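You operate a simulated robot arm through the tools that you are given. There is no shell and no other tool. Be economical: measure what you need, move in short steps, check, and stop when the job is done.

Carry out the task below with a simulated two-armed robot. There is one attempt and no reset: what you move stays moved.

## Task
Put one of the steel tins from the free top of the steel stand on the order form. Put the sample bottle labelled "314" from the free top of the wash bench on top of the clear empty intake bottle there and the sample bottle marked "311" on the bench before the computer. Open the washer filter drawer, put the hood dish that says "83" from the top of the drying tray in the inside of the washer filter drawer and shut the drawer again. Take the orange fail card and leave it on top of the yellow paper holder. Pull the grey stand door open. Do these in any order. Set down upright: steel tin, sample bottle, orange fail card.

The check looks at the end state, three seconds after you hand in, the way a careful person would. Anything else that was tipped, shoved, dropped, spilled or broken makes it a failure.

## Robot
Two 7-joint arms with two-finger parallel grippers on one trunk, on a base that drives. Base frame: it is fixed to the floor where the robot stands at the start and does not move with it; the origin is under the middle of the robot, x ahead of it, y to its left, z up. Units: mm, degrees, N and s.
The left shoulder is at the start at [-73, 119, 867], the right one opposite. With the tool pointing down near the work surface each hand reaches from about 100 to 420 mm from the robot's upright axis, wherever it stands, measured 20 degrees to its own side. Places, roughly: bench before the computer (20x12 cm) [-2080, 700, 840]; empty intake bottle [500, 500, 1000]; grey stand door [400, 0, 400]; hood dish [500, 1000, 750]; inside of the washer filter drawer [600, 600, 100]; orange fail card [-750, -1750, 1000]; order form [-1000, -3250, 750]; sample bottle [500, 500, 1000]; steel tin [750, 250, 750]; washer filter drawer [500, 600, 200]; yellow paper holder [-1000, -1750, 250]. Payload 3.43 kg a hand.
The tool frame of a hand sits at the grasp point between the pads (the TCP): z along the fingers, y along the line on which they close. The tips reach 30 mm beyond it. Largest opening 94 mm; finger width 28, thickness 10; the body of the gripper, 50 by 96 mm, starts 55 mm behind the TCP.
Orientation is that of the tool frame in the base frame, as a unit quaternion [x, y, z, w]. With the fingers straight down and closing along the base's y, the tool's x points along the base's -x, its y along +y and its z along -z.

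## Interface
- The arms move only by the tool move_arm. It takes "left_targets", "right_targets" or both (then of equal length, played together; a hand with none holds still); each is text: rows parted by semicolons, each of 7 numbers parted by spaces: the shift along the base's x, y, z in mm, then the turn, a rotation vector about the base's x, y, z in degrees, then the gripper command, from -1 (shut) to 1 (fully open), values between in proportion. In form: tx ty tz wx wy wz grip; .... A call has 1 to 12 rows; each row is the pose to reach, as a shift and turn from the pose commanded when the call began. A row lasts 0.2 s, in which the tool goes at most 50 mm and 8.6 degrees; a call with a longer step from one row to the next is refused whole, and so is a gripper value outside its range. A pose out of reach is approached as far as the arm can. The call stops where the force on the tool passes 40 N (or 10 N more than at its start, if that is more) or the arm is blocked; 0.2 s more then pass. The fingers move at their own pace (about 153 mm/s each) and stop on an object; they squeeze with about 29 N. The grip force told is the motor's: it shows also when the fingers shut on nothing. Time passes only in rows, and 0.2 s behind the last, so rows that repeat a pose let the fingers close. It gives the time, the measured TCP pose, the force on the tool (base axes), the opening and the grip force at its end, in the units of the frame above (readings bear some noise), with the torque about the TCP (base axes, N m) and any sound that the robot's microphone picked up.
- Cameras (640 x 400 px; columns grow to the right, rows downward): "scene" is now at [19.6, 29.1, 1566.9]; the picture's right is [0.41, -0.91, 0.00], its down [-0.77, -0.34, -0.54] and it looks along [0.49, 0.22, -0.84] (base axes); focal length 261 px, centre (320, 200). "left" rides on the left gripper at [76, -14, -102] in its tool frame; the picture's right is [0.18, 0.98, 0.00], its down [-0.75, 0.14, -0.64] and it looks along [-0.63, 0.12, 0.77] (tool axes); focal length 243 px, centre (320, 200). "right" rides on the right gripper at [76, 14, -103] in its tool frame; the picture's right is [-0.18, 0.98, 0.00], its down [-0.75, -0.14, -0.64] and it looks along [-0.63, -0.12, 0.77] (tool axes); focal length 243 px, centre (320, 200). There is no depth. A picture from a camera that has moved, and an enlarged one, comes with that camera's place and axes in the base frame and with its lens.
- snapshot(camera): a new picture of that camera. No time passes.
- move_column(by): slides the trunk up (or, below 0, down) by that many mm; the arms and the scene camera ride with it, the base frame stays. It gives what a move gives, with no picture.
- base_move(legs): drives the robot by 1 to 6 legs, each [ahead, left, turn to the left] in mm, mm and degrees, along the robot's own axes; the way and the turn of a leg run together, so that a leg with both is an arc; at most 1500 mm and 180 degrees a leg. The arms and the cameras ride along, it lands a little off, and it stops where it bumps. It gives what a move gives.
- aim_head(pan, tilt): turns the head with the scene camera to pan (to the left, within 143 degrees either way) and tilt (down, from -29 to 69), counted from straight ahead of the robot. It gives what a move gives.
- inspect(camera, box): a new picture of the part [left, top, right, bottom] of that camera's present view, enlarged. No time passes.
- job_done(): hands the job in; it is judged then, once.

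Work in short steps. Places have to be worked out from the pictures, the camera data and where the tool is seen: move nearer, look again, correct. Check each grasp and each placing, and mend what went wrong. You have 196 turns and 172 pictures in all, those below and enlarged ones among them. Open the grippers and draw the arms clear of the work before you hand the job in, unless the task says otherwise; then end with one line.

The tools are called after "Emit:" as a command line: name --argument value ..., lists and objects as JSON in quotes. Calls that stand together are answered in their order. move_arm: Moves the arms, as the interface text tells. Its arguments: {"type":"object","properties":{"left_targets":{"type":"string"},"right_targets":{"type":"string"}},"required":[]} The other tools are called the same way: move_column (by) slides the trunk up or down; base_move (legs) drives the base; aim_head (pan, tilt) turns the head that bears the scene camera; snapshot (camera) takes a picture; inspect (camera, box) takes an enlarged picture of a part of a camera's view; job_done () hands the job in.

At the start:

```text
time_s: 0.0
left_eef_pos: [238.2, 357.7, 1260.5]
left_orientation: [0.0, 1.0, -0.001, 0.0]
left_ft_force: [0.3, 0.0, -0.4]
left_wrist_torque: [-0.01, 0.03, 0.0]
left_grip_width: 94.0
left_grasp_force: 0.0
right_eef_pos: [295.9, 29.0, 1154.9]
right_orientation: [0.0, 1.0, 0.001, 0.001]
right_ft_force: [0.6, -0.1, 0.0]
right_wrist_torque: [0.03, 0.0, 0.0]
right_grip_width: 94.0
right_grasp_force: 0.1
trunk travel left (down, up): [-290.0, 45.0]
robot x, y, heading: [-2.4, 1.4, -0.1]
head pan, tilt: [24.0, 57.2]
```

scene: 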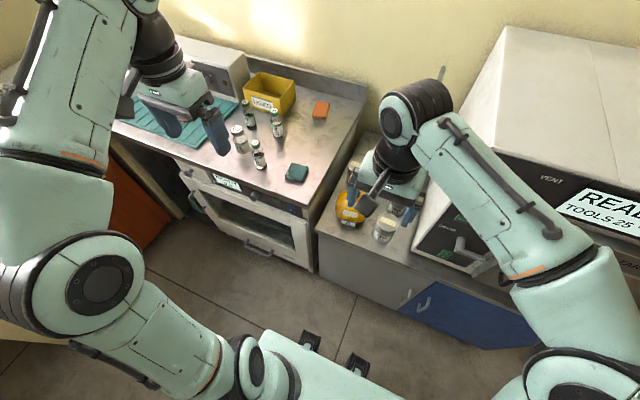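
right: 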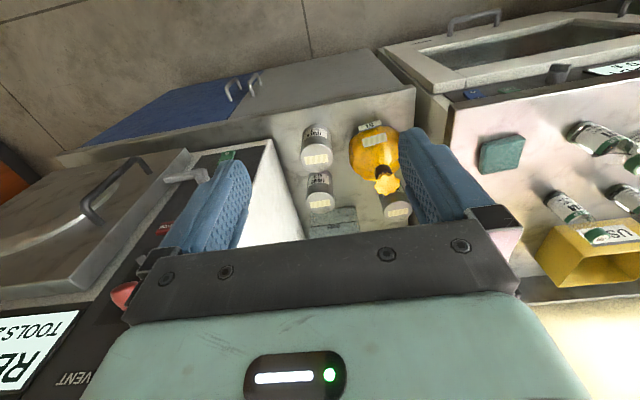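
left: 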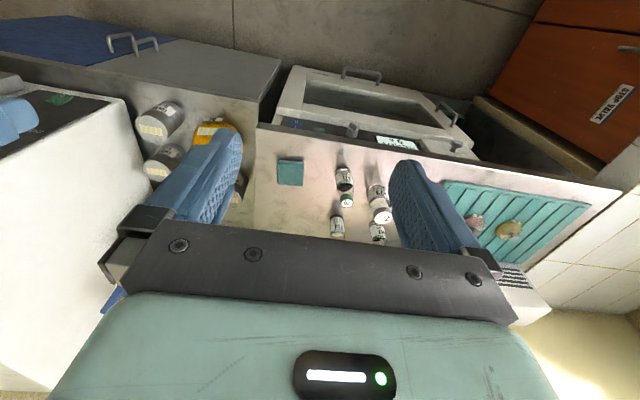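

The first pictures show the bench with bottles, the stand with tins, and the drying tray. I enlarge these areas first to read the labels.

Emit:
inspect --camera "scene" --box '[120, 60, 340, 200]'

Emit:
inspect --camera "left" --box '[260, 120, 600, 300]'

Emit:
inspect --camera "right" --box '[230, 60, 640, 300]'

```text
2.86 times, centred on (230, 130) of scene
camera zoom: at [19.6, 29.1, 1566.9], right [0.41, -0.91, 0.0], down [-0.77, -0.34, -0.54], along [0.49, 0.22, -0.84], focal length 745 px, centre (577, 400)
```

zoom: 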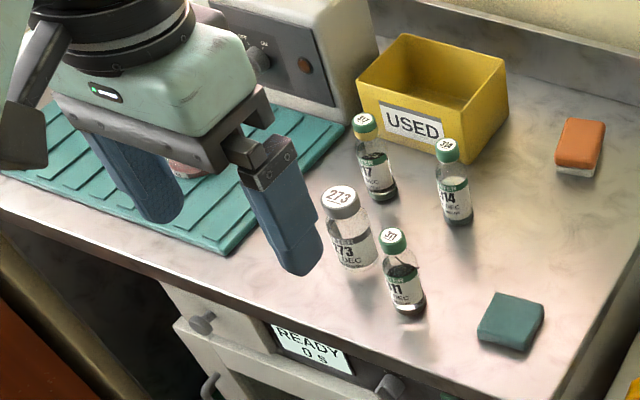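

```text
1.88 times, centred on (430, 210) of left
camera zoom: at [161.9, 342.8, 1363.4], right [-0.18, 0.98, 0.0], down [0.75, 0.14, 0.64], along [0.63, 0.12, -0.77], focal length 457 px, centre (113, 181)
```

zoom: 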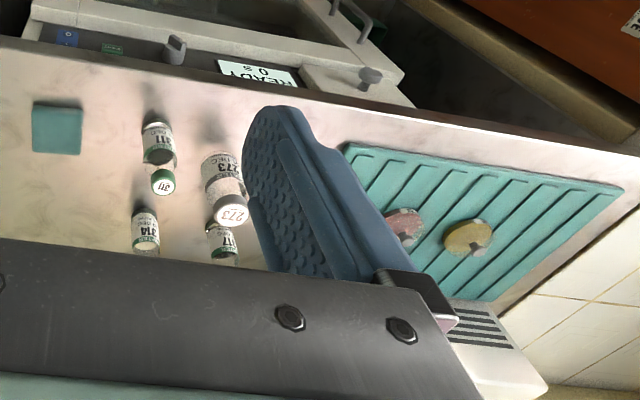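

```text
1.56 times, centred on (435, 180) of right
camera zoom: at [220.7, 45.1, 1260.2], right [0.18, 0.98, 0.0], down [0.75, -0.14, 0.64], along [0.63, -0.12, -0.77], focal length 379 px, centre (140, 231)
```

zoom: 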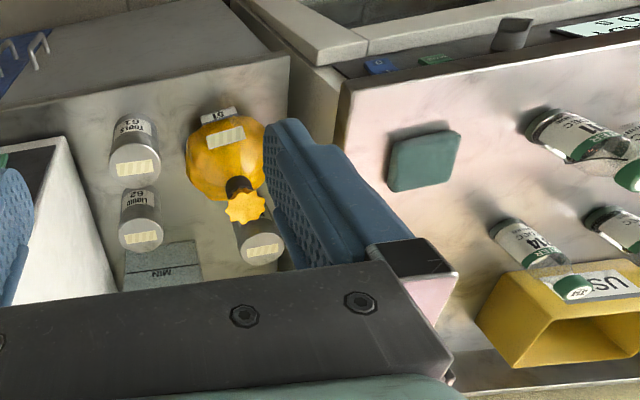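

The 314 cap works out near (637,479,966) and 311 near (479,459,966). I look at the washer front and the stand front with the head to find the drawer and the door.

Emit:
aim_head --pan 40 --tilt 50

Emit:
snapshot --camera "scene"

Emit:
aim_head --pan -10 --tilt 60

Emit:
snapshot --camera "scene"

```text
time_s: 0.8
left_eef_pos: [238.0, 357.2, 1259.0]
left_orientation: [0.0, 1.0, 0.0, 0.0]
left_ft_force: [-0.1, -0.8, 0.7]
left_wrist_torque: [0.02, 0.03, 0.03]
left_grip_width: 93.9
left_grasp_force: 0.1
right_eef_pos: [295.9, 29.7, 1156.3]
right_orientation: [0.0, 1.0, 0.001, 0.0]
right_ft_force: [0.0, 0.6, 0.3]
right_wrist_torque: [0.0, 0.02, 0.03]
right_grip_width: 94.0
right_grasp_force: 0.1
trunk travel left (down, up): [-290.0, 45.0]
robot x, y, heading: [1.9, -1.4, 0.1]
head pan, tilt: [40.0, 50.0]
```

```text
165 pictures are left
camera scene: at [15.0, 50.1, 1576.2], right [0.64, -0.77, 0.0], down [-0.59, -0.49, -0.64], along [0.49, 0.41, -0.77], focal length 261 px, centre (320, 200)
```

scene: 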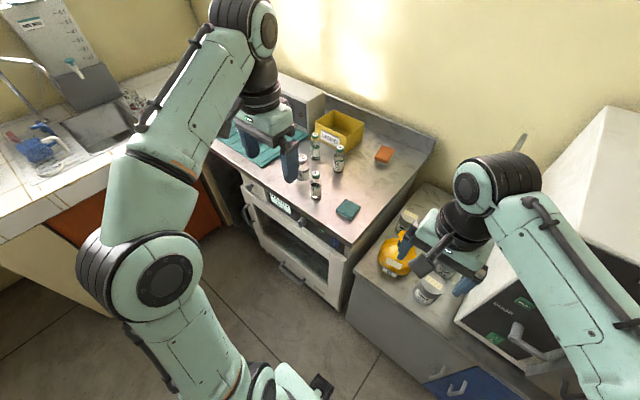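

```text
time_s: 2.0
left_eef_pos: [239.0, 356.5, 1259.8]
left_orientation: [-0.001, 1.0, 0.0, 0.001]
left_ft_force: [0.1, 0.4, -0.7]
left_wrist_torque: [-0.03, 0.04, -0.02]
left_grip_width: 94.3
left_grasp_force: 0.1
right_eef_pos: [295.9, 29.6, 1155.4]
right_orientation: [0.0, 1.0, 0.0, 0.0]
right_ft_force: [0.2, -1.7, -0.8]
right_wrist_torque: [-0.04, -0.01, -0.01]
right_grip_width: 94.2
right_grasp_force: 0.1
trunk travel left (down, up): [-290.0, 45.0]
robot x, y, heading: [1.8, 1.5, -0.1]
head pan, tilt: [-10.0, 60.0]
```

```text
164 pictures are left
camera scene: at [21.6, -10.8, 1563.6], right [-0.17, -0.98, 0.0], down [-0.85, 0.15, -0.5], along [0.49, -0.09, -0.87], focal length 261 px, centre (320, 200)
```

scene: 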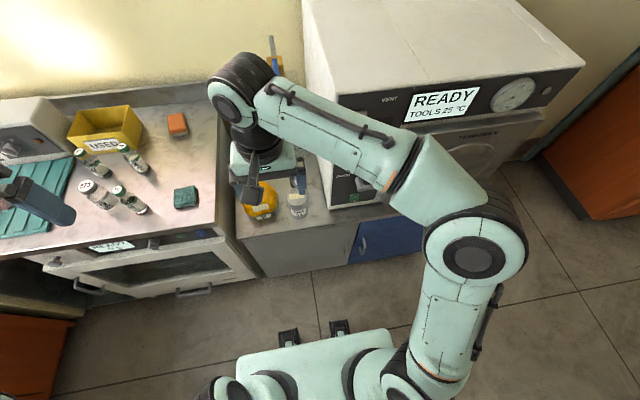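

The bench front is near x=370 and the drawer handle near (360,530,250). I drive left first, then toward the bench, to bring the bottles into left-hand reach.

Emit:
base_move --legs '[[0, 340, 0], [140, 0, 0]]'

Emit:
aim_head --pan 15 --tilt 60

Emit:
snapshot --camera "scene"

```text
time_s: 6.5
left_eef_pos: [380.7, 694.8, 1260.4]
left_orientation: [0.005, 1.0, 0.0, 0.0]
left_ft_force: [-0.3, 0.4, 1.4]
left_wrist_torque: [-0.01, -0.01, 0.0]
left_grip_width: 94.0
left_grasp_force: 0.0
right_eef_pos: [435.1, 365.5, 1156.2]
right_orientation: [0.005, 1.0, 0.0, 0.0]
right_ft_force: [0.4, 0.2, 0.5]
right_wrist_torque: [0.03, 0.04, -0.01]
right_grip_width: 93.9
right_grasp_force: 0.1
trunk travel left (down, up): [-290.0, 45.0]
robot x, y, heading: [143.5, 337.5, -0.3]
head pan, tilt: [-10.0, 60.0]
```

```text
time_s: 7.3
left_eef_pos: [380.9, 694.1, 1261.6]
left_orientation: [0.004, 1.0, 0.0, 0.0]
left_ft_force: [0.1, 0.5, 0.3]
left_wrist_torque: [0.02, 0.02, 0.0]
left_grip_width: 93.9
left_grasp_force: 0.0
right_eef_pos: [435.5, 366.3, 1156.0]
right_orientation: [0.004, 1.0, 0.001, 0.0]
right_ft_force: [0.2, -0.5, 0.1]
right_wrist_torque: [0.0, -0.04, 0.06]
right_grip_width: 93.9
right_grasp_force: 0.1
trunk travel left (down, up): [-290.0, 45.0]
robot x, y, heading: [140.9, 340.5, -0.3]
head pan, tilt: [15.0, 60.0]
```

```text
163 pictures are left
camera scene: at [159.8, 357.3, 1563.6], right [0.25, -0.97, 0.0], down [-0.84, -0.22, -0.5], along [0.48, 0.12, -0.87], focal length 261 px, centre (320, 200)
```

scene: 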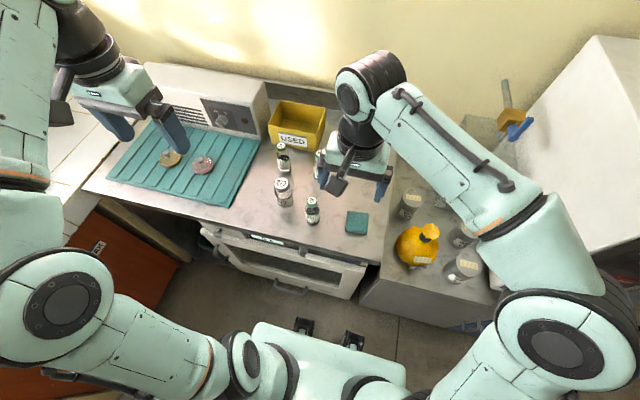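

Dishes are visible on the tray and the right arm hides 314. I move the right hand back and to the right, and enlarge the tray.

Emit:
move_arm --right_targets "-30 -30 20 0 0 0 1;-65 -60 40 0 0 0 1;-100 -90 60 0 0 0 1;-135 -120 60 0 0 0 1"

Emit:
inspect --camera "scene" --box '[120, 90, 260, 200]'

Emit:
inspect --camera "scene" --box '[250, 90, 410, 250]'

Emit:
snapshot --camera "left"

```text
refused: row 2 steps farther than a row can; nothing moved
```

```text
3.64 times, centred on (190, 145) of scene
camera zoom: at [159.8, 357.3, 1563.6], right [0.25, -0.97, 0.0], down [-0.84, -0.22, -0.5], along [0.48, 0.12, -0.87], focal length 948 px, centre (793, 400)
```

zoom: 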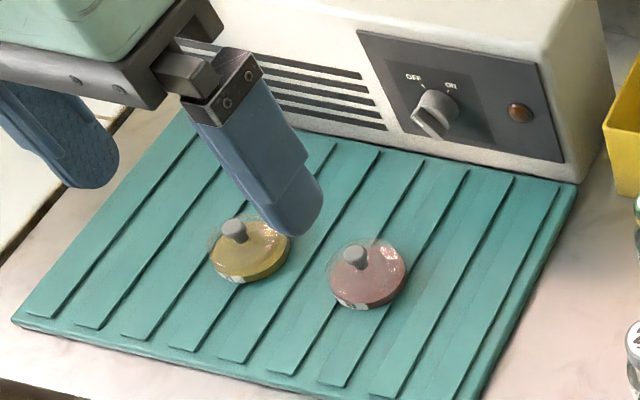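

```text
2.50 times, centred on (330, 170) of scene
camera zoom: at [159.8, 357.3, 1563.6], right [0.25, -0.97, 0.0], down [-0.84, -0.22, -0.5], along [0.48, 0.12, -0.87], focal length 652 px, centre (295, 275)
```

zoom: 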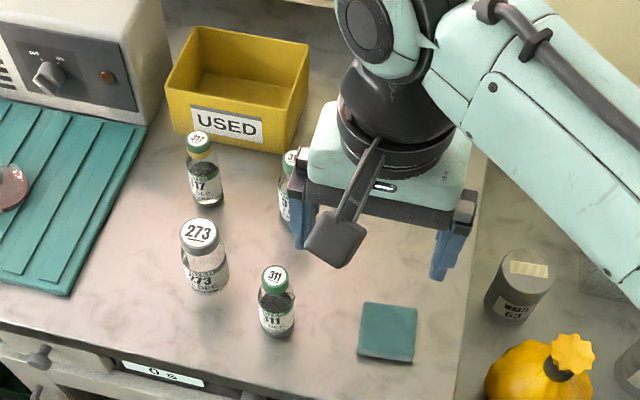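

```text
160 pictures are left
camera left: at [304.1, 681.0, 1363.5], right [-0.18, 0.98, 0.0], down [0.75, 0.13, 0.64], along [0.63, 0.11, -0.77], focal length 243 px, centre (320, 200)
```

left: 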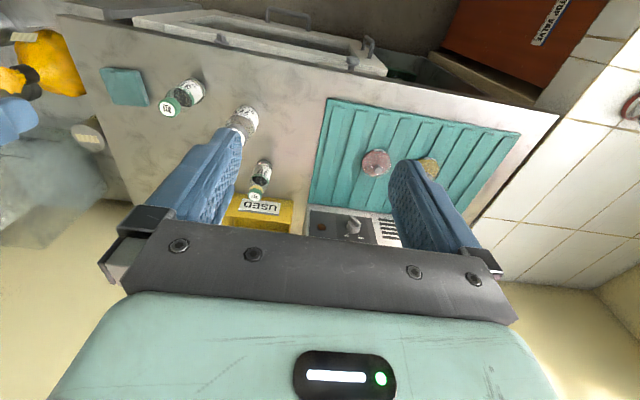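

The row steps were too long; I split the right-hand retreat into shorter ones.

Emit:
move_arm --right_targets "-25 -25 15 0 0 0 1;-50 -50 30 0 0 0 1;-75 -75 45 0 0 0 1;-100 -100 60 0 0 0 1;-125 -125 60 0 0 0 1;-150 -150 60 0 0 0 1"

Emit:
inspect --camera "scene" --box '[240, 90, 420, 250]'

```text
time_s: 8.7
left_eef_pos: [381.2, 693.2, 1261.1]
left_orientation: [0.005, 1.0, 0.0, -0.001]
left_ft_force: [-0.6, -0.3, -0.6]
left_wrist_torque: [0.03, -0.03, -0.01]
left_grip_width: 94.1
left_grasp_force: 0.1
right_eef_pos: [284.5, 216.3, 1219.2]
right_orientation: [0.005, 1.0, 0.002, 0.0]
right_ft_force: [0.5, -0.6, 0.1]
right_wrist_torque: [0.02, -0.01, 0.03]
right_grip_width: 94.1
right_grasp_force: 0.1
trunk travel left (down, up): [-290.0, 45.0]
robot x, y, heading: [142.7, 340.1, -0.4]
head pan, tilt: [15.0, 60.0]
```

```text
2.50 times, centred on (330, 170) of scene
camera zoom: at [158.9, 356.8, 1563.6], right [0.25, -0.97, 0.0], down [-0.84, -0.22, -0.5], along [0.48, 0.13, -0.87], focal length 652 px, centre (295, 275)
```

zoom: 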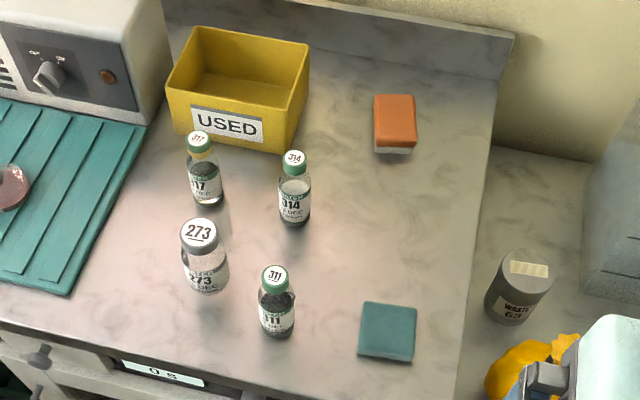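

Triangulated: 314 at about (653,491), 311 at (490,469), 273 lid at (535,574), cap tops near z 951. I check how near the base is to the washer front before driving closer.

Emit:
aim_head --pan 0 --tilt 69

Emit:
snapshot --camera "scene"

```text
time_s: 9.5
left_eef_pos: [382.1, 695.3, 1260.5]
left_orientation: [0.004, 1.0, 0.0, 0.0]
left_ft_force: [0.2, -0.5, 0.4]
left_wrist_torque: [0.0, 0.02, 0.01]
left_grip_width: 94.2
left_grasp_force: 0.0
right_eef_pos: [286.3, 218.1, 1219.1]
right_orientation: [0.003, 1.0, 0.001, 0.0]
right_ft_force: [0.0, 0.4, -0.3]
right_wrist_torque: [0.0, -0.04, 0.0]
right_grip_width: 93.9
right_grasp_force: 0.1
trunk travel left (down, up): [-290.0, 45.0]
robot x, y, heading: [140.1, 338.6, -0.7]
head pan, tilt: [0.0, 68.8]
```

```text
158 pictures are left
camera scene: at [151.5, 340.4, 1554.3], right [-0.01, -1.0, 0.0], down [-0.93, 0.01, -0.36], along [0.36, 0.0, -0.93], focal length 261 px, centre (320, 200)
```

scene: 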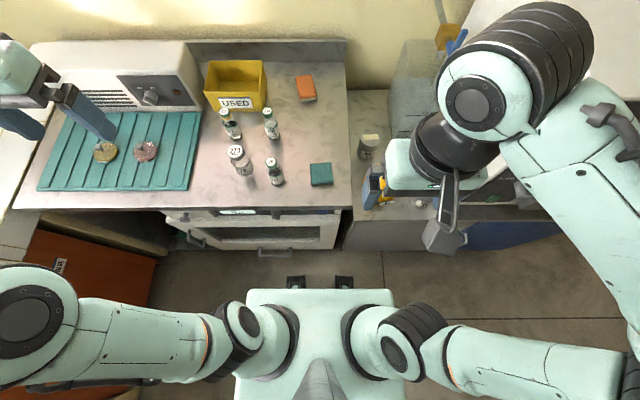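

The base front has about 100 mm of clearance to the washer. I drive 65 mm ahead.

Emit:
base_move --legs '[[65, 0, 0.7]]'

Emit:
move_arm --left_targets "10 -40 -20 0 -8 0 0.6;20 -80 -40 0 -16 0 0.6;30 -110 -70 0 -24 0 0.6;40 -130 -110 0 -32 0 0.6;50 -140 -150 0 -40 0 0.6;50 -150 -190 0 -40 0 0.6"

Emit:
snapshot --camera "left"

Emit:
snapshot --camera "scene"

```text
time_s: 10.6
left_eef_pos: [387.5, 694.5, 1260.2]
left_orientation: [0.001, 1.0, 0.001, 0.001]
left_ft_force: [0.6, -0.5, -0.1]
left_wrist_torque: [0.01, -0.05, 0.0]
left_grip_width: 94.1
left_grasp_force: 0.0
right_eef_pos: [298.0, 215.9, 1219.7]
right_orientation: [0.001, 1.0, 0.0, 0.001]
right_ft_force: [1.1, 0.1, 0.1]
right_wrist_torque: [-0.02, -0.04, 0.0]
right_grip_width: 94.1
right_grasp_force: 0.0
trunk travel left (down, up): [-290.0, 45.0]
robot x, y, heading: [152.2, 339.1, 0.0]
head pan, tilt: [0.0, 68.8]
stopped in leg 1: the robot was blocked; the commanded pose is now the measured one
```

```text
time_s: 12.0
left_eef_pos: [439.1, 545.2, 1072.1]
left_orientation: [-0.001, 0.94, 0.0, 0.342]
left_ft_force: [-0.1, -0.7, 0.0]
left_wrist_torque: [0.01, -0.02, 0.0]
left_grip_width: 75.4
left_grasp_force: 0.0
right_eef_pos: [298.4, 216.2, 1218.7]
right_orientation: [0.001, 1.0, 0.0, 0.0]
right_ft_force: [-0.9, -0.6, -0.1]
right_wrist_torque: [0.03, 0.0, -0.01]
right_grip_width: 94.1
right_grasp_force: 0.0
trunk travel left (down, up): [-290.0, 45.0]
robot x, y, heading: [148.3, 335.7, 0.2]
head pan, tilt: [0.0, 68.8]
```

```text
157 pictures are left
camera left: at [314.3, 531.1, 1101.0], right [-0.14, 0.98, -0.12], down [0.16, 0.14, 0.98], along [0.98, 0.12, -0.18], focal length 243 px, centre (320, 200)
```

left: 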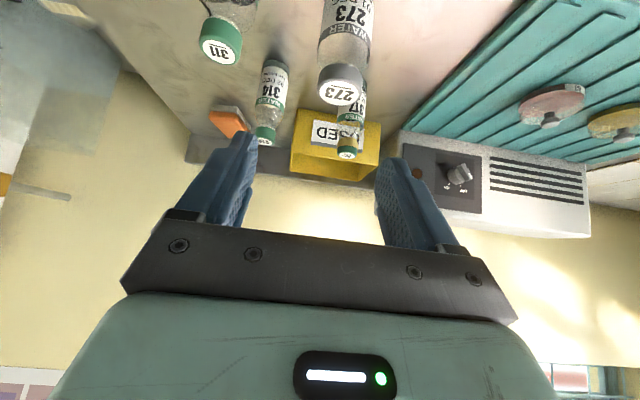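

```text
156 pictures are left
camera scene: at [162.9, 338.3, 1554.3], right [0.0, -1.0, 0.0], down [-0.93, 0.0, -0.36], along [0.36, 0.0, -0.93], focal length 261 px, centre (320, 200)
```

scene: 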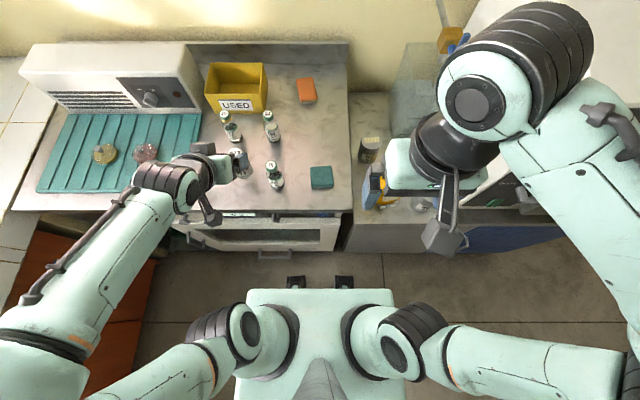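

The base is blocked at x≈150, so I use a tilted tool. The left view puts 314 near (653,486). I approach to just short of it, above the other bottles.

Emit:
move_arm --left_targets "35 -15 0 0 0 0 0.6;70 -30 0 0 0 0 0.6;105 -45 -15 0 0 0 0.6;140 -58 -30 0 0 0 0.6;165 -58 -60 0 0 0 0.6;165 -58 -85 0 0 0 0.6"

Emit:
snapshot --camera "left"

Emit:
snapshot --camera "scene"

```text
time_s: 13.4
left_eef_pos: [603.4, 485.3, 985.3]
left_orientation: [0.0, 0.94, 0.0, 0.342]
left_ft_force: [0.2, 0.6, 0.4]
left_wrist_torque: [-0.01, 0.02, 0.0]
left_grip_width: 75.3
left_grasp_force: 0.1
right_eef_pos: [297.8, 217.5, 1218.9]
right_orientation: [0.001, 1.0, 0.0, 0.0]
right_ft_force: [0.1, 0.3, 0.3]
right_wrist_torque: [0.01, -0.01, 0.01]
right_grip_width: 94.2
right_grasp_force: 0.1
trunk travel left (down, up): [-290.0, 45.0]
robot x, y, heading: [149.3, 338.0, 0.1]
head pan, tilt: [0.0, 68.8]
```

```text
155 pictures are left
camera left: at [479.1, 471.2, 1015.2], right [-0.14, 0.98, -0.12], down [0.16, 0.14, 0.98], along [0.98, 0.12, -0.18], focal length 243 px, centre (320, 200)
```

left: 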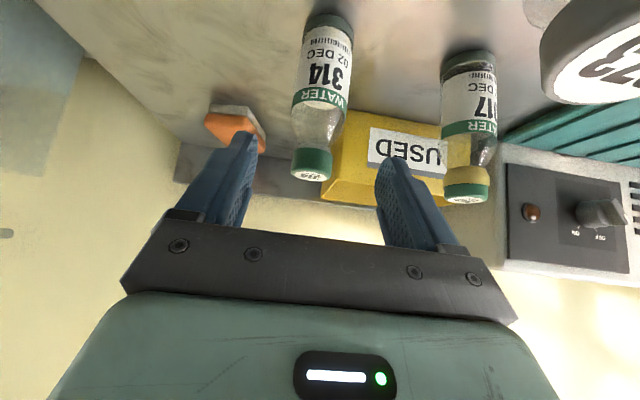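

```text
154 pictures are left
camera scene: at [162.4, 338.8, 1554.2], right [0.0, -1.0, 0.0], down [-0.93, 0.0, -0.36], along [0.36, 0.0, -0.93], focal length 261 px, centre (320, 200)
```

scene: 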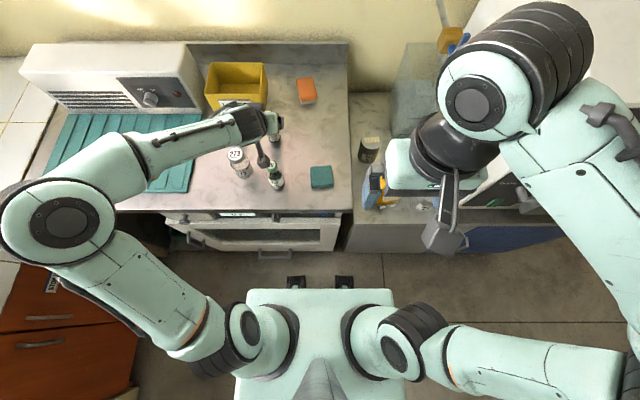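

Bottle 314 is centred between the fingers at about (658,482), cap top near 957. I add 10° tilt so the palm clears the cap, then advance to TCP (655,483,897).

Emit:
move_arm --left_targets "0 -1 -10 0 -5 0 0.6;0 -2 -25 0 -10 0 0.6;15 -2 -42 0 -10 0 0.6;33 -2 -60 0 -10 0 0.6;45 -2 -75 0 -10 0 0.6;52 -2 -88 0 -10 0 0.6;52 -2 -88 0 -10 0 0.6"

Emit:
snapshot --camera "left"

```text
time_s: 14.0
left_eef_pos: [604.4, 482.9, 974.3]
left_orientation: [0.001, 0.905, 0.0, 0.426]
left_ft_force: [-5.7, 3.5, 25.5]
left_wrist_torque: [-0.32, 3.37, -0.57]
left_grip_width: 75.3
left_grasp_force: 0.1
right_eef_pos: [296.7, 216.4, 1219.0]
right_orientation: [0.0, 1.0, 0.0, 0.001]
right_ft_force: [-0.4, 1.1, 0.2]
right_wrist_torque: [0.02, 0.01, 0.01]
right_grip_width: 94.2
right_grasp_force: 0.0
trunk travel left (down, up): [-290.0, 45.0]
robot x, y, heading: [152.2, 334.4, -0.0]
head pan, tilt: [0.0, 68.8]
stopped in row 3 (left hand): the force on the tool passed its limit at 61 N (the readings are from after the stop); the commanded pose is now the measured one
```

```text
153 pictures are left
camera left: at [477.6, 468.8, 980.3], right [-0.12, 0.98, -0.14], down [-0.02, 0.14, 0.99], along [0.99, 0.12, 0.0], focal length 243 px, centre (320, 200)
```

left: 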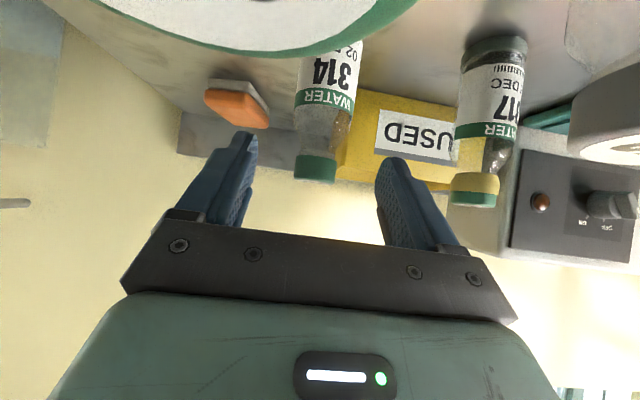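

The wrist-camera housing came down on the 311 cap under it. I lift straight up at once and check the bottle.

Emit:
move_arm --left_targets "0 0 15 0 0 0 0.6;0 0 40 0 0 0 0.6;0 0 60 0 0 0 0.6"

Emit:
snapshot --camera "left"

Emit:
inspect --camera "scene" --box '[200, 70, 360, 220]'

```text
time_s: 14.8
left_eef_pos: [606.3, 482.7, 1028.8]
left_orientation: [0.0, 0.906, 0.001, 0.423]
left_ft_force: [0.1, -0.1, 1.0]
left_wrist_torque: [0.01, 0.0, 0.01]
left_grip_width: 75.2
left_grasp_force: 0.0
right_eef_pos: [299.5, 217.0, 1219.2]
right_orientation: [0.001, 1.0, -0.001, 0.0]
right_ft_force: [-0.8, -0.9, 0.5]
right_wrist_torque: [0.02, 0.01, -0.01]
right_grip_width: 94.2
right_grasp_force: 0.2
trunk travel left (down, up): [-290.0, 45.0]
robot x, y, heading: [151.6, 340.7, -0.0]
head pan, tilt: [0.0, 68.8]
```

```text
152 pictures are left
camera left: at [478.7, 467.8, 1037.5], right [-0.12, 0.98, -0.14], down [-0.01, 0.14, 0.99], along [0.99, 0.12, -0.01], focal length 243 px, centre (320, 200)
```

left: 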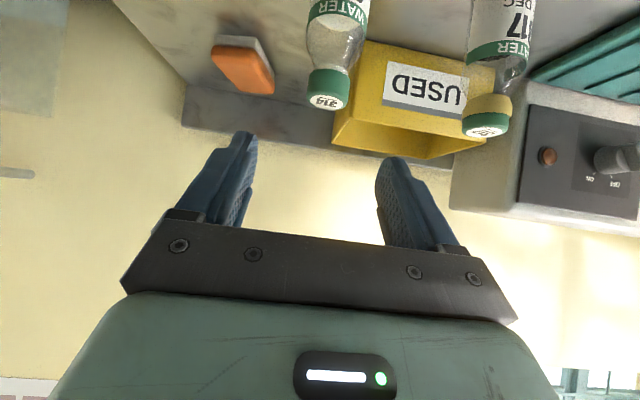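

```text
2.67 times, centred on (280, 145) of scene
camera zoom: at [162.5, 338.5, 1554.2], right [0.0, -1.0, 0.0], down [-0.93, 0.0, -0.36], along [0.36, 0.0, -0.93], focal length 695 px, centre (427, 347)
```

zoom: 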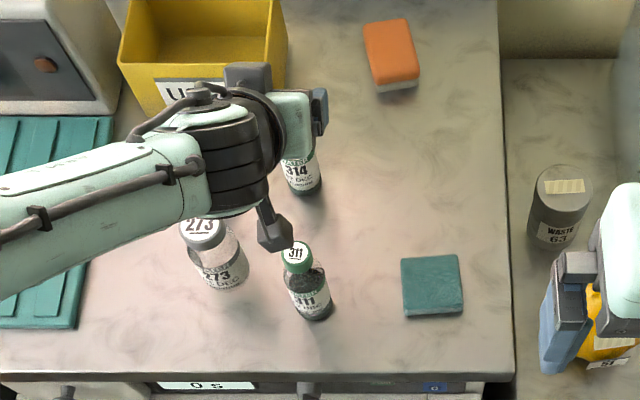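

311 is still upright at about (491,467). Since it is in the camera's way, I shift it first: I bring the left tool vertical above it.

Emit:
move_arm --left_targets "-20 -3 20 0 8.4 0 0.6;-40 -6 30 0 16.8 0 0.6;-60 -9 30 0 25 0 0.6;-80 -12 30 0 33.4 0 0.6;-100 -15 20 0 41.7 0 0.6;-115 -16 10 0 50 0 0.6;-115 -16 -10 0 50 0 0.6"

Emit:
snapshot --camera "left"

```text
time_s: 16.4
left_eef_pos: [492.1, 466.7, 1017.3]
left_orientation: [0.002, 1.0, -0.001, 0.001]
left_ft_force: [-0.4, -0.3, -0.1]
left_wrist_torque: [-0.01, -0.02, -0.05]
left_grip_width: 75.3
left_grasp_force: 0.0
right_eef_pos: [299.2, 217.9, 1218.5]
right_orientation: [0.0, 1.0, 0.0, 0.0]
right_ft_force: [-0.2, 1.4, -0.2]
right_wrist_torque: [-0.01, 0.0, -0.03]
right_grip_width: 94.0
right_grasp_force: 0.2
trunk travel left (down, up): [-290.0, 45.0]
robot x, y, heading: [148.9, 339.7, 0.0]
head pan, tilt: [0.0, 68.8]
```

```text
150 pictures are left
camera left: at [416.1, 453.0, 1121.4], right [-0.18, 0.98, 0.0], down [0.75, 0.14, 0.64], along [0.63, 0.12, -0.77], focal length 243 px, centre (320, 200)
```

left: 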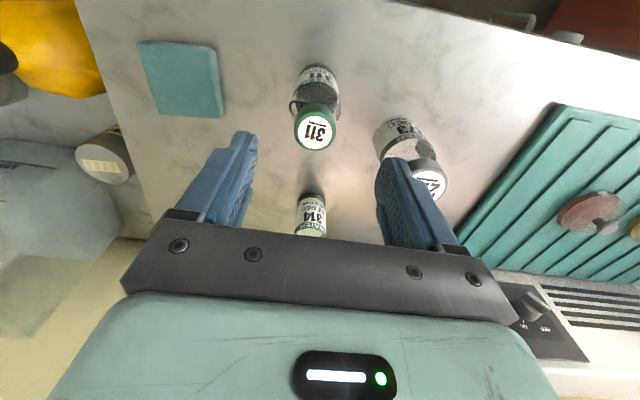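

311's cap is at (490,464) from this view, under the tool. I lower to z 910 and close.

Emit:
move_arm --left_targets "-2 -2 -30 0 0 0 0.6;-2 -2 -60 0 0 0 0.6;-2 -2 -85 0 0 0 0.6;-2 -2 -106 0 0 0 0.6;-2 -2 -106 0 0 0 0;-2 -2 -106 0 0 0 -0.6;-2 -2 -106 0 0 0 -1;-2 -2 -106 0 0 0 -1"

Emit:
snapshot --camera "left"

```text
time_s: 18.2
left_eef_pos: [489.2, 464.2, 915.8]
left_orientation: [0.001, 1.0, 0.001, 0.0]
left_ft_force: [-0.1, -0.3, 0.9]
left_wrist_torque: [-0.03, -0.02, 0.0]
left_grip_width: 39.0
left_grasp_force: 28.8
right_eef_pos: [297.6, 215.7, 1219.2]
right_orientation: [0.0, 1.0, 0.001, 0.0]
right_ft_force: [-0.2, 0.0, 0.1]
right_wrist_torque: [-0.03, -0.02, 0.01]
right_grip_width: 93.7
right_grasp_force: 0.1
trunk travel left (down, up): [-290.0, 45.0]
robot x, y, heading: [150.7, 340.2, -0.1]
head pan, tilt: [0.0, 68.8]
```

```text
149 pictures are left
camera left: at [412.6, 451.0, 1017.9], right [-0.18, 0.98, 0.0], down [0.75, 0.14, 0.64], along [0.63, 0.12, -0.77], focal length 243 px, centre (320, 200)
```

left: 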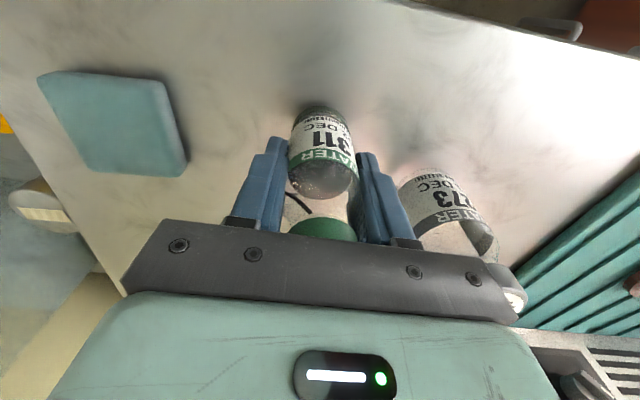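

311 is held at 39 mm. I lift it 25 mm, shift it 66 mm right and set it down again.

Emit:
move_arm --left_targets "0 0 25 0 0 0 -1;0 -35 25 0 0 0 -1;0 -66 25 0 0 0 -1;0 -66 25 0 0 0 -1;0 -66 10 0 0 0 -1;0 -66 0 0 0 0 -1;0 -66 -1 0 0 0 -1"

Emit:
snapshot --camera "left"

```text
time_s: 19.8
left_eef_pos: [490.6, 398.7, 914.5]
left_orientation: [0.002, 1.0, 0.0, 0.001]
left_ft_force: [-1.8, 0.5, 11.0]
left_wrist_torque: [0.09, 0.0, 0.02]
left_grip_width: 39.1
left_grasp_force: 29.3
right_eef_pos: [298.9, 217.4, 1217.8]
right_orientation: [0.001, 1.0, 0.0, 0.0]
right_ft_force: [0.0, -0.2, -0.1]
right_wrist_torque: [0.02, 0.0, 0.03]
right_grip_width: 93.9
right_grasp_force: 0.2
trunk travel left (down, up): [-290.0, 45.0]
robot x, y, heading: [147.7, 338.6, -0.0]
head pan, tilt: [0.0, 68.8]
```

```text
148 pictures are left
camera left: at [412.8, 385.0, 1016.9], right [-0.18, 0.98, 0.0], down [0.75, 0.14, 0.64], along [0.63, 0.12, -0.77], focal length 243 px, centre (320, 200)
```

left: 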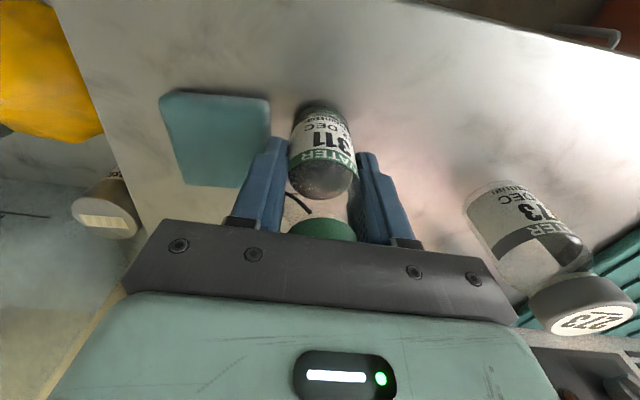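

It stands on the bench (11 N contact). I open modestly and rise straight up.

Emit:
move_arm --left_targets "0 0 0 0 0 0 -0.1;0 0 0 0 0 0 0.25;0 0 30 0 0 0 0.25;0 0 75 0 0 0 0.25;0 0 120 0 0 0 0.4;0 0 150 0 0 0 0.6"

Emit:
snapshot --camera "left"

```text
time_s: 21.2
left_eef_pos: [488.8, 399.6, 1060.5]
left_orientation: [0.002, 1.0, 0.0, 0.0]
left_ft_force: [-0.1, -0.5, -0.3]
left_wrist_torque: [-0.01, 0.03, -0.02]
left_grip_width: 75.1
left_grasp_force: 0.0
right_eef_pos: [298.6, 216.8, 1219.2]
right_orientation: [0.0, 1.0, 0.0, 0.0]
right_ft_force: [0.3, -1.1, -0.5]
right_wrist_torque: [0.03, 0.02, -0.02]
right_grip_width: 93.8
right_grasp_force: 0.1
trunk travel left (down, up): [-290.0, 45.0]
robot x, y, heading: [151.4, 341.0, 0.1]
head pan, tilt: [0.0, 68.8]
```

```text
147 pictures are left
camera left: at [411.9, 385.3, 1164.0], right [-0.18, 0.98, 0.0], down [0.75, 0.14, 0.64], along [0.63, 0.12, -0.77], focal length 243 px, centre (320, 200)
```

left: 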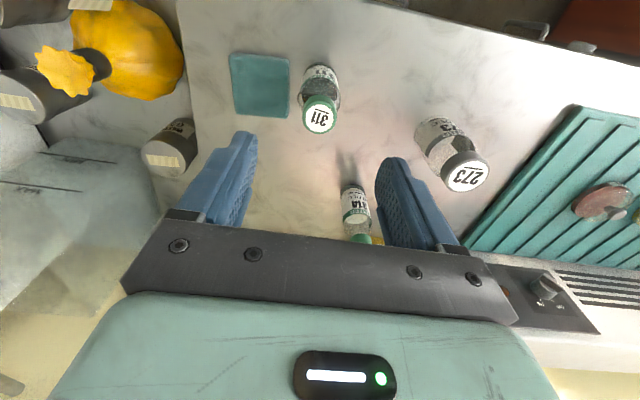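

311 stands at (490,399), clear. Now I take the left hand, tilted 45°, to a point before 314, then forward and down onto it.

Emit:
move_arm --left_targets "15 14 0 0 -7.5 0 0.6;35 28 0 0 -15 0 0.6;55 42 0 0 -22.5 0 0.6;75 56 -10 0 -30 0 0.6;92 70 -30 0 -37.5 0 0.6;105 84 -55 0 -45 0 0.6;112 84 -85 0 -45 0 0.6;112 84 -85 0 -45 0 0.6"

Emit:
snapshot --camera "left"

```text
time_s: 23.0
left_eef_pos: [599.9, 482.9, 975.7]
left_orientation: [0.001, 0.924, 0.0, 0.382]
left_ft_force: [0.4, 0.1, -0.6]
left_wrist_torque: [0.02, -0.02, 0.02]
left_grip_width: 75.1
left_grasp_force: 0.1
right_eef_pos: [298.8, 217.6, 1219.4]
right_orientation: [0.0, 1.0, 0.0, 0.0]
right_ft_force: [-0.3, 0.2, 0.9]
right_wrist_torque: [-0.02, 0.01, 0.03]
right_grip_width: 94.2
right_grasp_force: 0.2
trunk travel left (down, up): [-290.0, 45.0]
robot x, y, heading: [150.4, 339.6, 0.1]
head pan, tilt: [0.0, 68.8]
```

```text
146 pictures are left
camera left: at [474.2, 469.2, 995.4], right [-0.13, 0.98, -0.13], down [0.08, 0.14, 0.99], along [0.99, 0.12, -0.1], focal length 243 px, centre (320, 200)
```

left: 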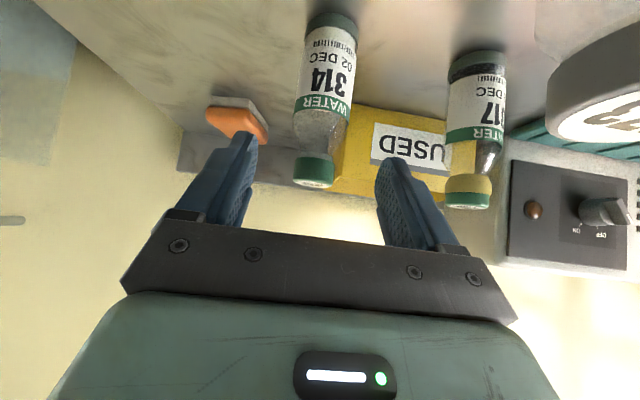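

314 is centred, about x 658, y 483. I advance to (652,483,901) and close.

Emit:
move_arm --left_targets "15 0 -25 0 0 0 0.6;30 0 -45 0 0 0 0.6;43 0 -62 0 0 0 0.6;52 0 -75 0 0 0 0.6;52 0 -75 0 0 0 0.2;52 0 -75 0 0 0 -0.4;52 0 -75 0 0 0 -1;52 0 -75 0 0 0 -1"

Emit:
snapshot --camera "left"

```text
time_s: 24.8
left_eef_pos: [652.2, 483.6, 903.6]
left_orientation: [0.001, 0.924, 0.001, 0.383]
left_ft_force: [0.3, -0.8, 6.1]
left_wrist_torque: [-0.09, -0.16, 0.01]
left_grip_width: 43.1
left_grasp_force: 28.9
right_eef_pos: [298.6, 216.1, 1219.4]
right_orientation: [0.001, 1.0, 0.0, 0.0]
right_ft_force: [-0.1, -0.7, 0.0]
right_wrist_torque: [0.0, 0.0, 0.0]
right_grip_width: 93.8
right_grasp_force: 0.0
trunk travel left (down, up): [-290.0, 45.0]
robot x, y, heading: [151.5, 337.3, 0.1]
head pan, tilt: [0.0, 68.8]
```

```text
145 pictures are left
camera left: at [525.3, 470.0, 921.6], right [-0.13, 0.98, -0.13], down [0.08, 0.14, 0.99], along [0.99, 0.12, -0.09], focal length 243 px, centre (320, 200)
```

left: 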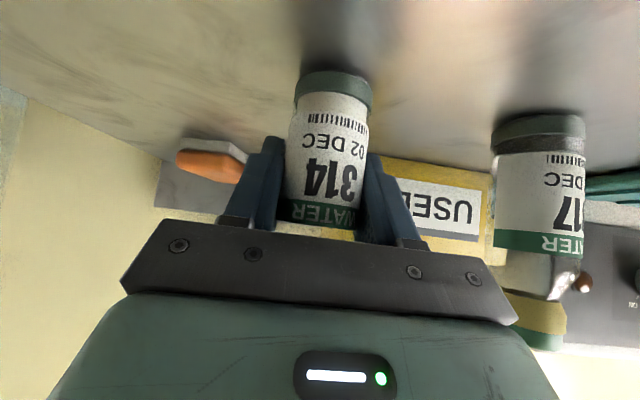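

314 is gripped. I lift it straight up 150 mm and look.

Emit:
move_arm --left_targets "0 0 20 0 0 0 -1;0 0 50 0 0 0 -1;0 0 85 0 0 0 -1;0 0 120 0 0 0 -1;0 0 150 0 0 0 -1;0 0 150 0 0 0 -1"

Emit:
snapshot --camera "left"

Emit:
inspect --camera "scene" --box '[180, 60, 360, 220]'

```text
time_s: 26.2
left_eef_pos: [653.5, 484.3, 1050.5]
left_orientation: [0.0, 0.924, 0.001, 0.382]
left_ft_force: [0.0, 0.2, -0.5]
left_wrist_torque: [0.02, 0.01, 0.01]
left_grip_width: 43.1
left_grasp_force: 28.7
right_eef_pos: [299.4, 216.4, 1218.0]
right_orientation: [0.0, 1.0, 0.0, 0.0]
right_ft_force: [-0.1, 0.2, 0.1]
right_wrist_torque: [0.02, -0.03, -0.01]
right_grip_width: 94.1
right_grasp_force: 0.1
trunk travel left (down, up): [-290.0, 45.0]
robot x, y, heading: [152.0, 339.7, 0.0]
head pan, tilt: [0.0, 68.8]
```

```text
144 pictures are left
camera left: at [526.6, 470.1, 1069.5], right [-0.13, 0.98, -0.13], down [0.08, 0.14, 0.99], along [0.99, 0.12, -0.1], focal length 243 px, centre (320, 200)
```

left: 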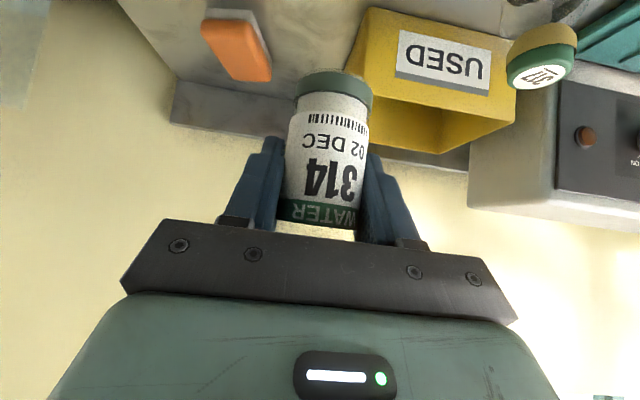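

```text
2.50 times, centred on (270, 140) of scene
camera zoom: at [162.7, 338.7, 1554.2], right [0.0, -1.0, 0.0], down [-0.93, 0.0, -0.36], along [0.36, 0.0, -0.93], focal length 652 px, centre (445, 350)
```

zoom: 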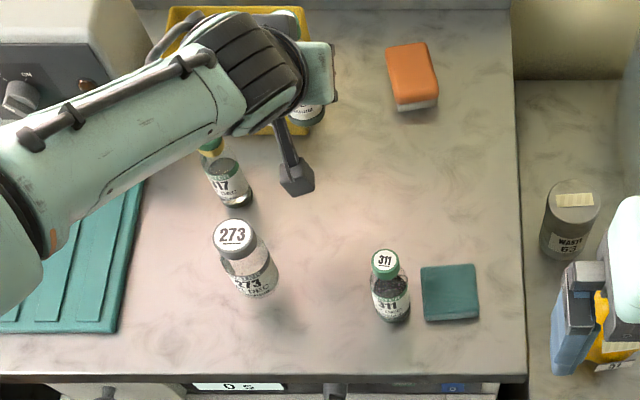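

314 is held upright. Combining views, the 273 lid centre is about (530,566), top near 951. I carry 314 above it and look.

Emit:
move_arm --left_targets "-20 12 15 0 0 0 -1;-45 30 20 0 0 0 -1;-75 50 20 0 0 0 -1;-100 68 20 0 0 0 -1;-122 83 20 0 0 0 -1;-122 83 20 0 0 0 -1"

Emit:
snapshot --camera "left"

Emit:
inspect --camera "scene" --box '[180, 60, 360, 220]'

Emit:
snapshot --camera "right"

```text
time_s: 27.6
left_eef_pos: [531.8, 568.8, 1071.6]
left_orientation: [0.001, 0.924, 0.001, 0.383]
left_ft_force: [0.1, 0.2, -0.6]
left_wrist_torque: [0.0, 0.02, -0.02]
left_grip_width: 43.5
left_grasp_force: 29.2
right_eef_pos: [299.2, 217.3, 1217.3]
right_orientation: [0.001, 1.0, 0.0, 0.0]
right_ft_force: [0.2, -0.1, -0.3]
right_wrist_torque: [0.03, 0.02, -0.01]
right_grip_width: 94.0
right_grasp_force: 0.1
trunk travel left (down, up): [-290.0, 45.0]
robot x, y, heading: [149.4, 334.6, -0.1]
head pan, tilt: [0.0, 68.8]
```

```text
142 pictures are left
camera left: at [404.7, 553.9, 1090.2], right [-0.13, 0.98, -0.13], down [0.08, 0.14, 0.99], along [0.99, 0.12, -0.1], focal length 243 px, centre (320, 200)
```

left: 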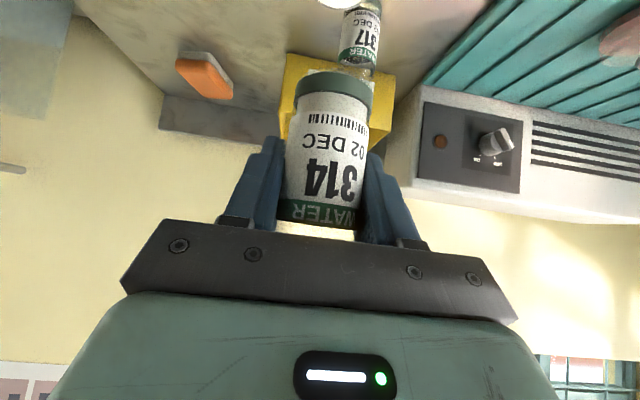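

```text
2.50 times, centred on (270, 140) of scene
camera zoom: at [163.1, 338.6, 1554.3], right [0.0, -1.0, 0.0], down [-0.93, 0.0, -0.36], along [0.36, 0.0, -0.93], focal length 652 px, centre (445, 350)
```

zoom: 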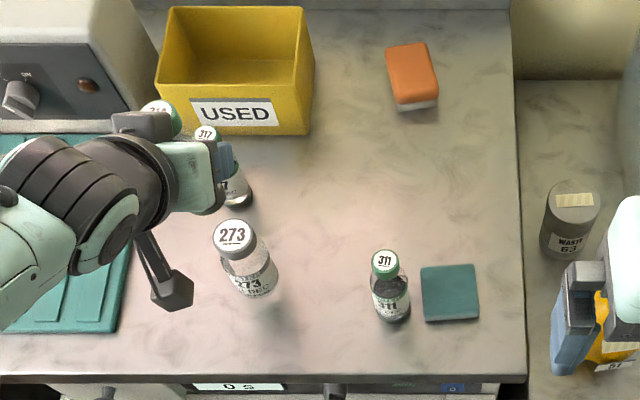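

```text
140 pictures are left
camera right: at [223.9, 232.2, 1322.4], right [0.19, 0.98, 0.0], down [0.75, -0.14, 0.64], along [0.63, -0.12, -0.77], focal length 243 px, centre (320, 200)
```

right: 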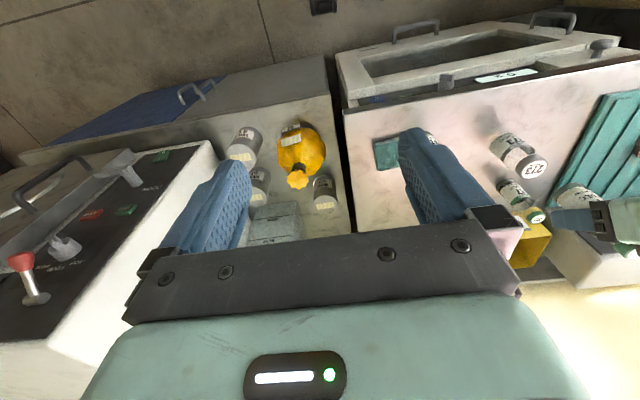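

The right wrist camera gives the 273 lid at (530,564,954). I shift slightly and lower to just above it, then check from the right camera.

Emit:
move_arm --left_targets "-1 -3 -10 0 0 0 -1;-1 -3 -25 0 0 0 -1;-1 -3 -33 0 0 0 -1;-1 -3 -33 0 0 0 -1"

Emit:
inspect --camera "right" --box '[450, 110, 640, 260]'

```text
time_s: 28.6
left_eef_pos: [530.0, 563.6, 1038.6]
left_orientation: [0.001, 0.924, 0.0, 0.382]
left_ft_force: [-0.1, 0.8, -0.8]
left_wrist_torque: [0.02, 0.01, 0.0]
left_grip_width: 43.0
left_grasp_force: 29.0
right_eef_pos: [298.9, 217.4, 1218.6]
right_orientation: [0.0, 1.0, 0.0, 0.0]
right_ft_force: [-0.3, 0.1, -0.3]
right_wrist_torque: [0.01, 0.01, 0.02]
right_grip_width: 93.8
right_grasp_force: 0.0
trunk travel left (down, up): [-290.0, 45.0]
robot x, y, heading: [152.4, 339.4, -0.0]
head pan, tilt: [0.0, 68.8]
```

```text
2.67 times, centred on (545, 185) of right
camera zoom: at [223.3, 232.3, 1322.4], right [0.19, 0.98, 0.0], down [0.75, -0.14, 0.64], along [0.63, -0.12, -0.77], focal length 647 px, centre (-280, 240)
```

zoom: 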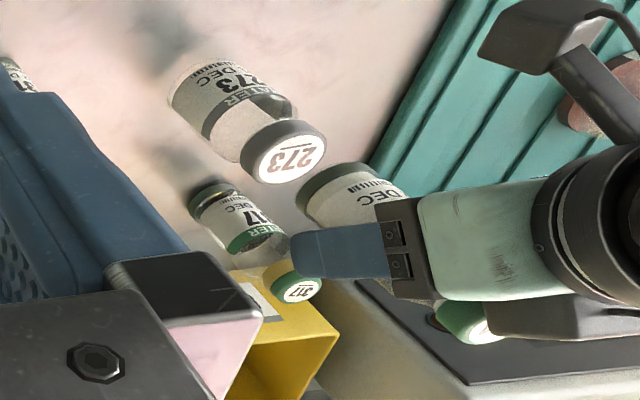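

The 314 base lies on the vertical line over the 273 lid in the right view, so it is aligned. I lower in small steps until contact is felt.

Emit:
move_arm --left_targets "0 0 -4 0 0 0 -1;0 0 -8 0 0 0 -1;0 0 -11 0 0 0 -1;0 0 -11 0 0 0 -1"

Emit:
inspect --camera "right" --box '[500, 140, 620, 230]'

```text
time_s: 29.6
left_eef_pos: [531.1, 565.1, 1028.5]
left_orientation: [0.001, 0.924, 0.0, 0.383]
left_ft_force: [0.5, -0.3, -0.6]
left_wrist_torque: [0.02, 0.0, -0.03]
left_grip_width: 43.2
left_grasp_force: 29.2
right_eef_pos: [299.8, 216.5, 1218.9]
right_orientation: [0.001, 1.0, 0.0, 0.0]
right_ft_force: [-0.9, 0.5, 0.9]
right_wrist_torque: [0.0, 0.02, -0.02]
right_grip_width: 93.8
right_grasp_force: 0.0
trunk travel left (down, up): [-290.0, 45.0]
robot x, y, heading: [149.7, 341.4, -0.1]
head pan, tilt: [0.0, 68.8]
```

```text
4.44 times, centred on (560, 185) of right
camera zoom: at [223.3, 232.3, 1322.4], right [0.19, 0.98, 0.0], down [0.75, -0.14, 0.64], along [0.63, -0.12, -0.77], focal length 1078 px, centre (-747, 267)
```

zoom: 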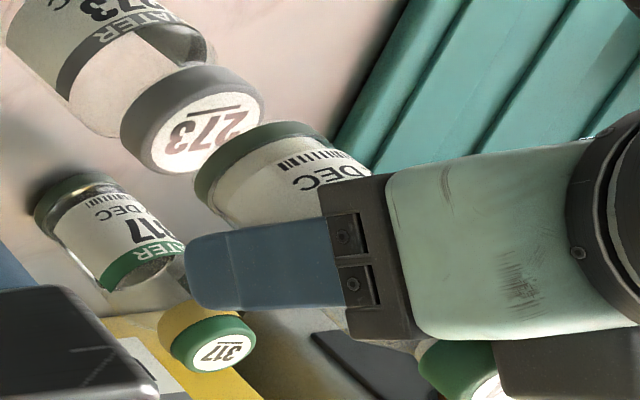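

Small sideways offset of about 3 mm is visible; I correct by (+2,-2) and continue lowering gently.

Emit:
move_arm --left_targets "2 -2 -3 0 0 0 -1;2 -2 -6 0 0 0 -1;2 -2 -8 0 0 0 -1;2 -2 -8 0 0 0 -1"

Emit:
inspect --camera "right" --box '[500, 140, 620, 230]'

```text
time_s: 30.6
left_eef_pos: [532.1, 561.6, 1019.6]
left_orientation: [0.001, 0.924, 0.001, 0.383]
left_ft_force: [1.1, 0.3, 0.4]
left_wrist_torque: [-0.01, -0.01, -0.03]
left_grip_width: 43.2
left_grasp_force: 29.0
right_eef_pos: [298.7, 216.6, 1219.3]
right_orientation: [0.001, 1.0, 0.0, 0.001]
right_ft_force: [0.0, 0.2, 0.6]
right_wrist_torque: [-0.04, 0.0, 0.0]
right_grip_width: 94.3
right_grasp_force: 0.2
trunk travel left (down, up): [-290.0, 45.0]
robot x, y, heading: [149.7, 338.0, -0.1]
head pan, tilt: [0.0, 68.8]
```

```text
4.44 times, centred on (560, 185) of right
camera zoom: at [223.3, 232.3, 1322.4], right [0.19, 0.98, 0.0], down [0.75, -0.14, 0.64], along [0.63, -0.12, -0.77], focal length 1078 px, centre (-747, 267)
```

zoom: 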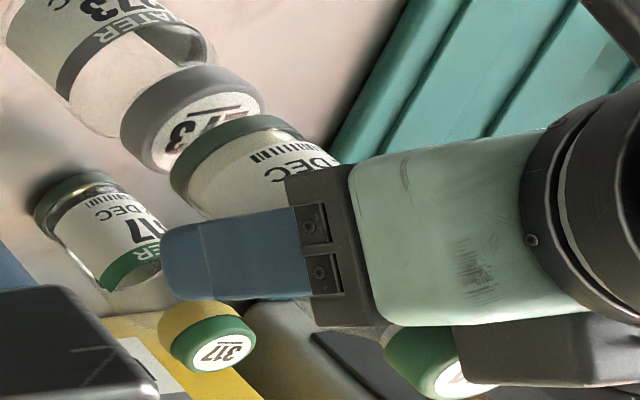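

No contact yet; the picture suggests up to 15 mm to go. I continue in small steps.

Emit:
move_arm --left_targets "0 0 -3 0 0 0 -1;0 0 -6 0 0 0 -1;0 0 -8 0 0 0 -1;0 0 -8 0 0 0 -1"

Emit:
inspect --camera "right" --box '[500, 140, 620, 230]'

```text
time_s: 31.6
left_eef_pos: [532.2, 560.7, 1011.3]
left_orientation: [0.001, 0.924, 0.001, 0.382]
left_ft_force: [-0.3, -0.1, 0.0]
left_wrist_torque: [0.0, -0.04, 0.04]
left_grip_width: 43.3
left_grasp_force: 28.4
right_eef_pos: [299.0, 217.3, 1219.1]
right_orientation: [0.001, 1.0, 0.001, 0.0]
right_ft_force: [0.4, 0.0, -0.1]
right_wrist_torque: [0.04, 0.01, 0.01]
right_grip_width: 93.8
right_grasp_force: 0.0
trunk travel left (down, up): [-290.0, 45.0]
robot x, y, heading: [149.8, 339.0, -0.0]
head pan, tilt: [0.0, 68.8]
```

```text
4.44 times, centred on (560, 185) of right
camera zoom: at [223.3, 232.3, 1322.4], right [0.19, 0.98, 0.0], down [0.75, -0.14, 0.64], along [0.63, -0.12, -0.77], focal length 1078 px, centre (-747, 267)
```

zoom: 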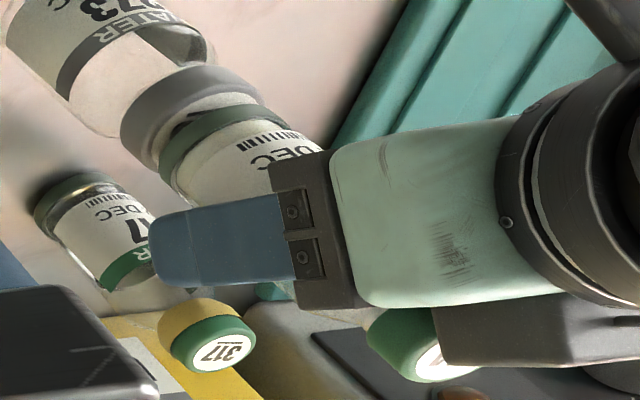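

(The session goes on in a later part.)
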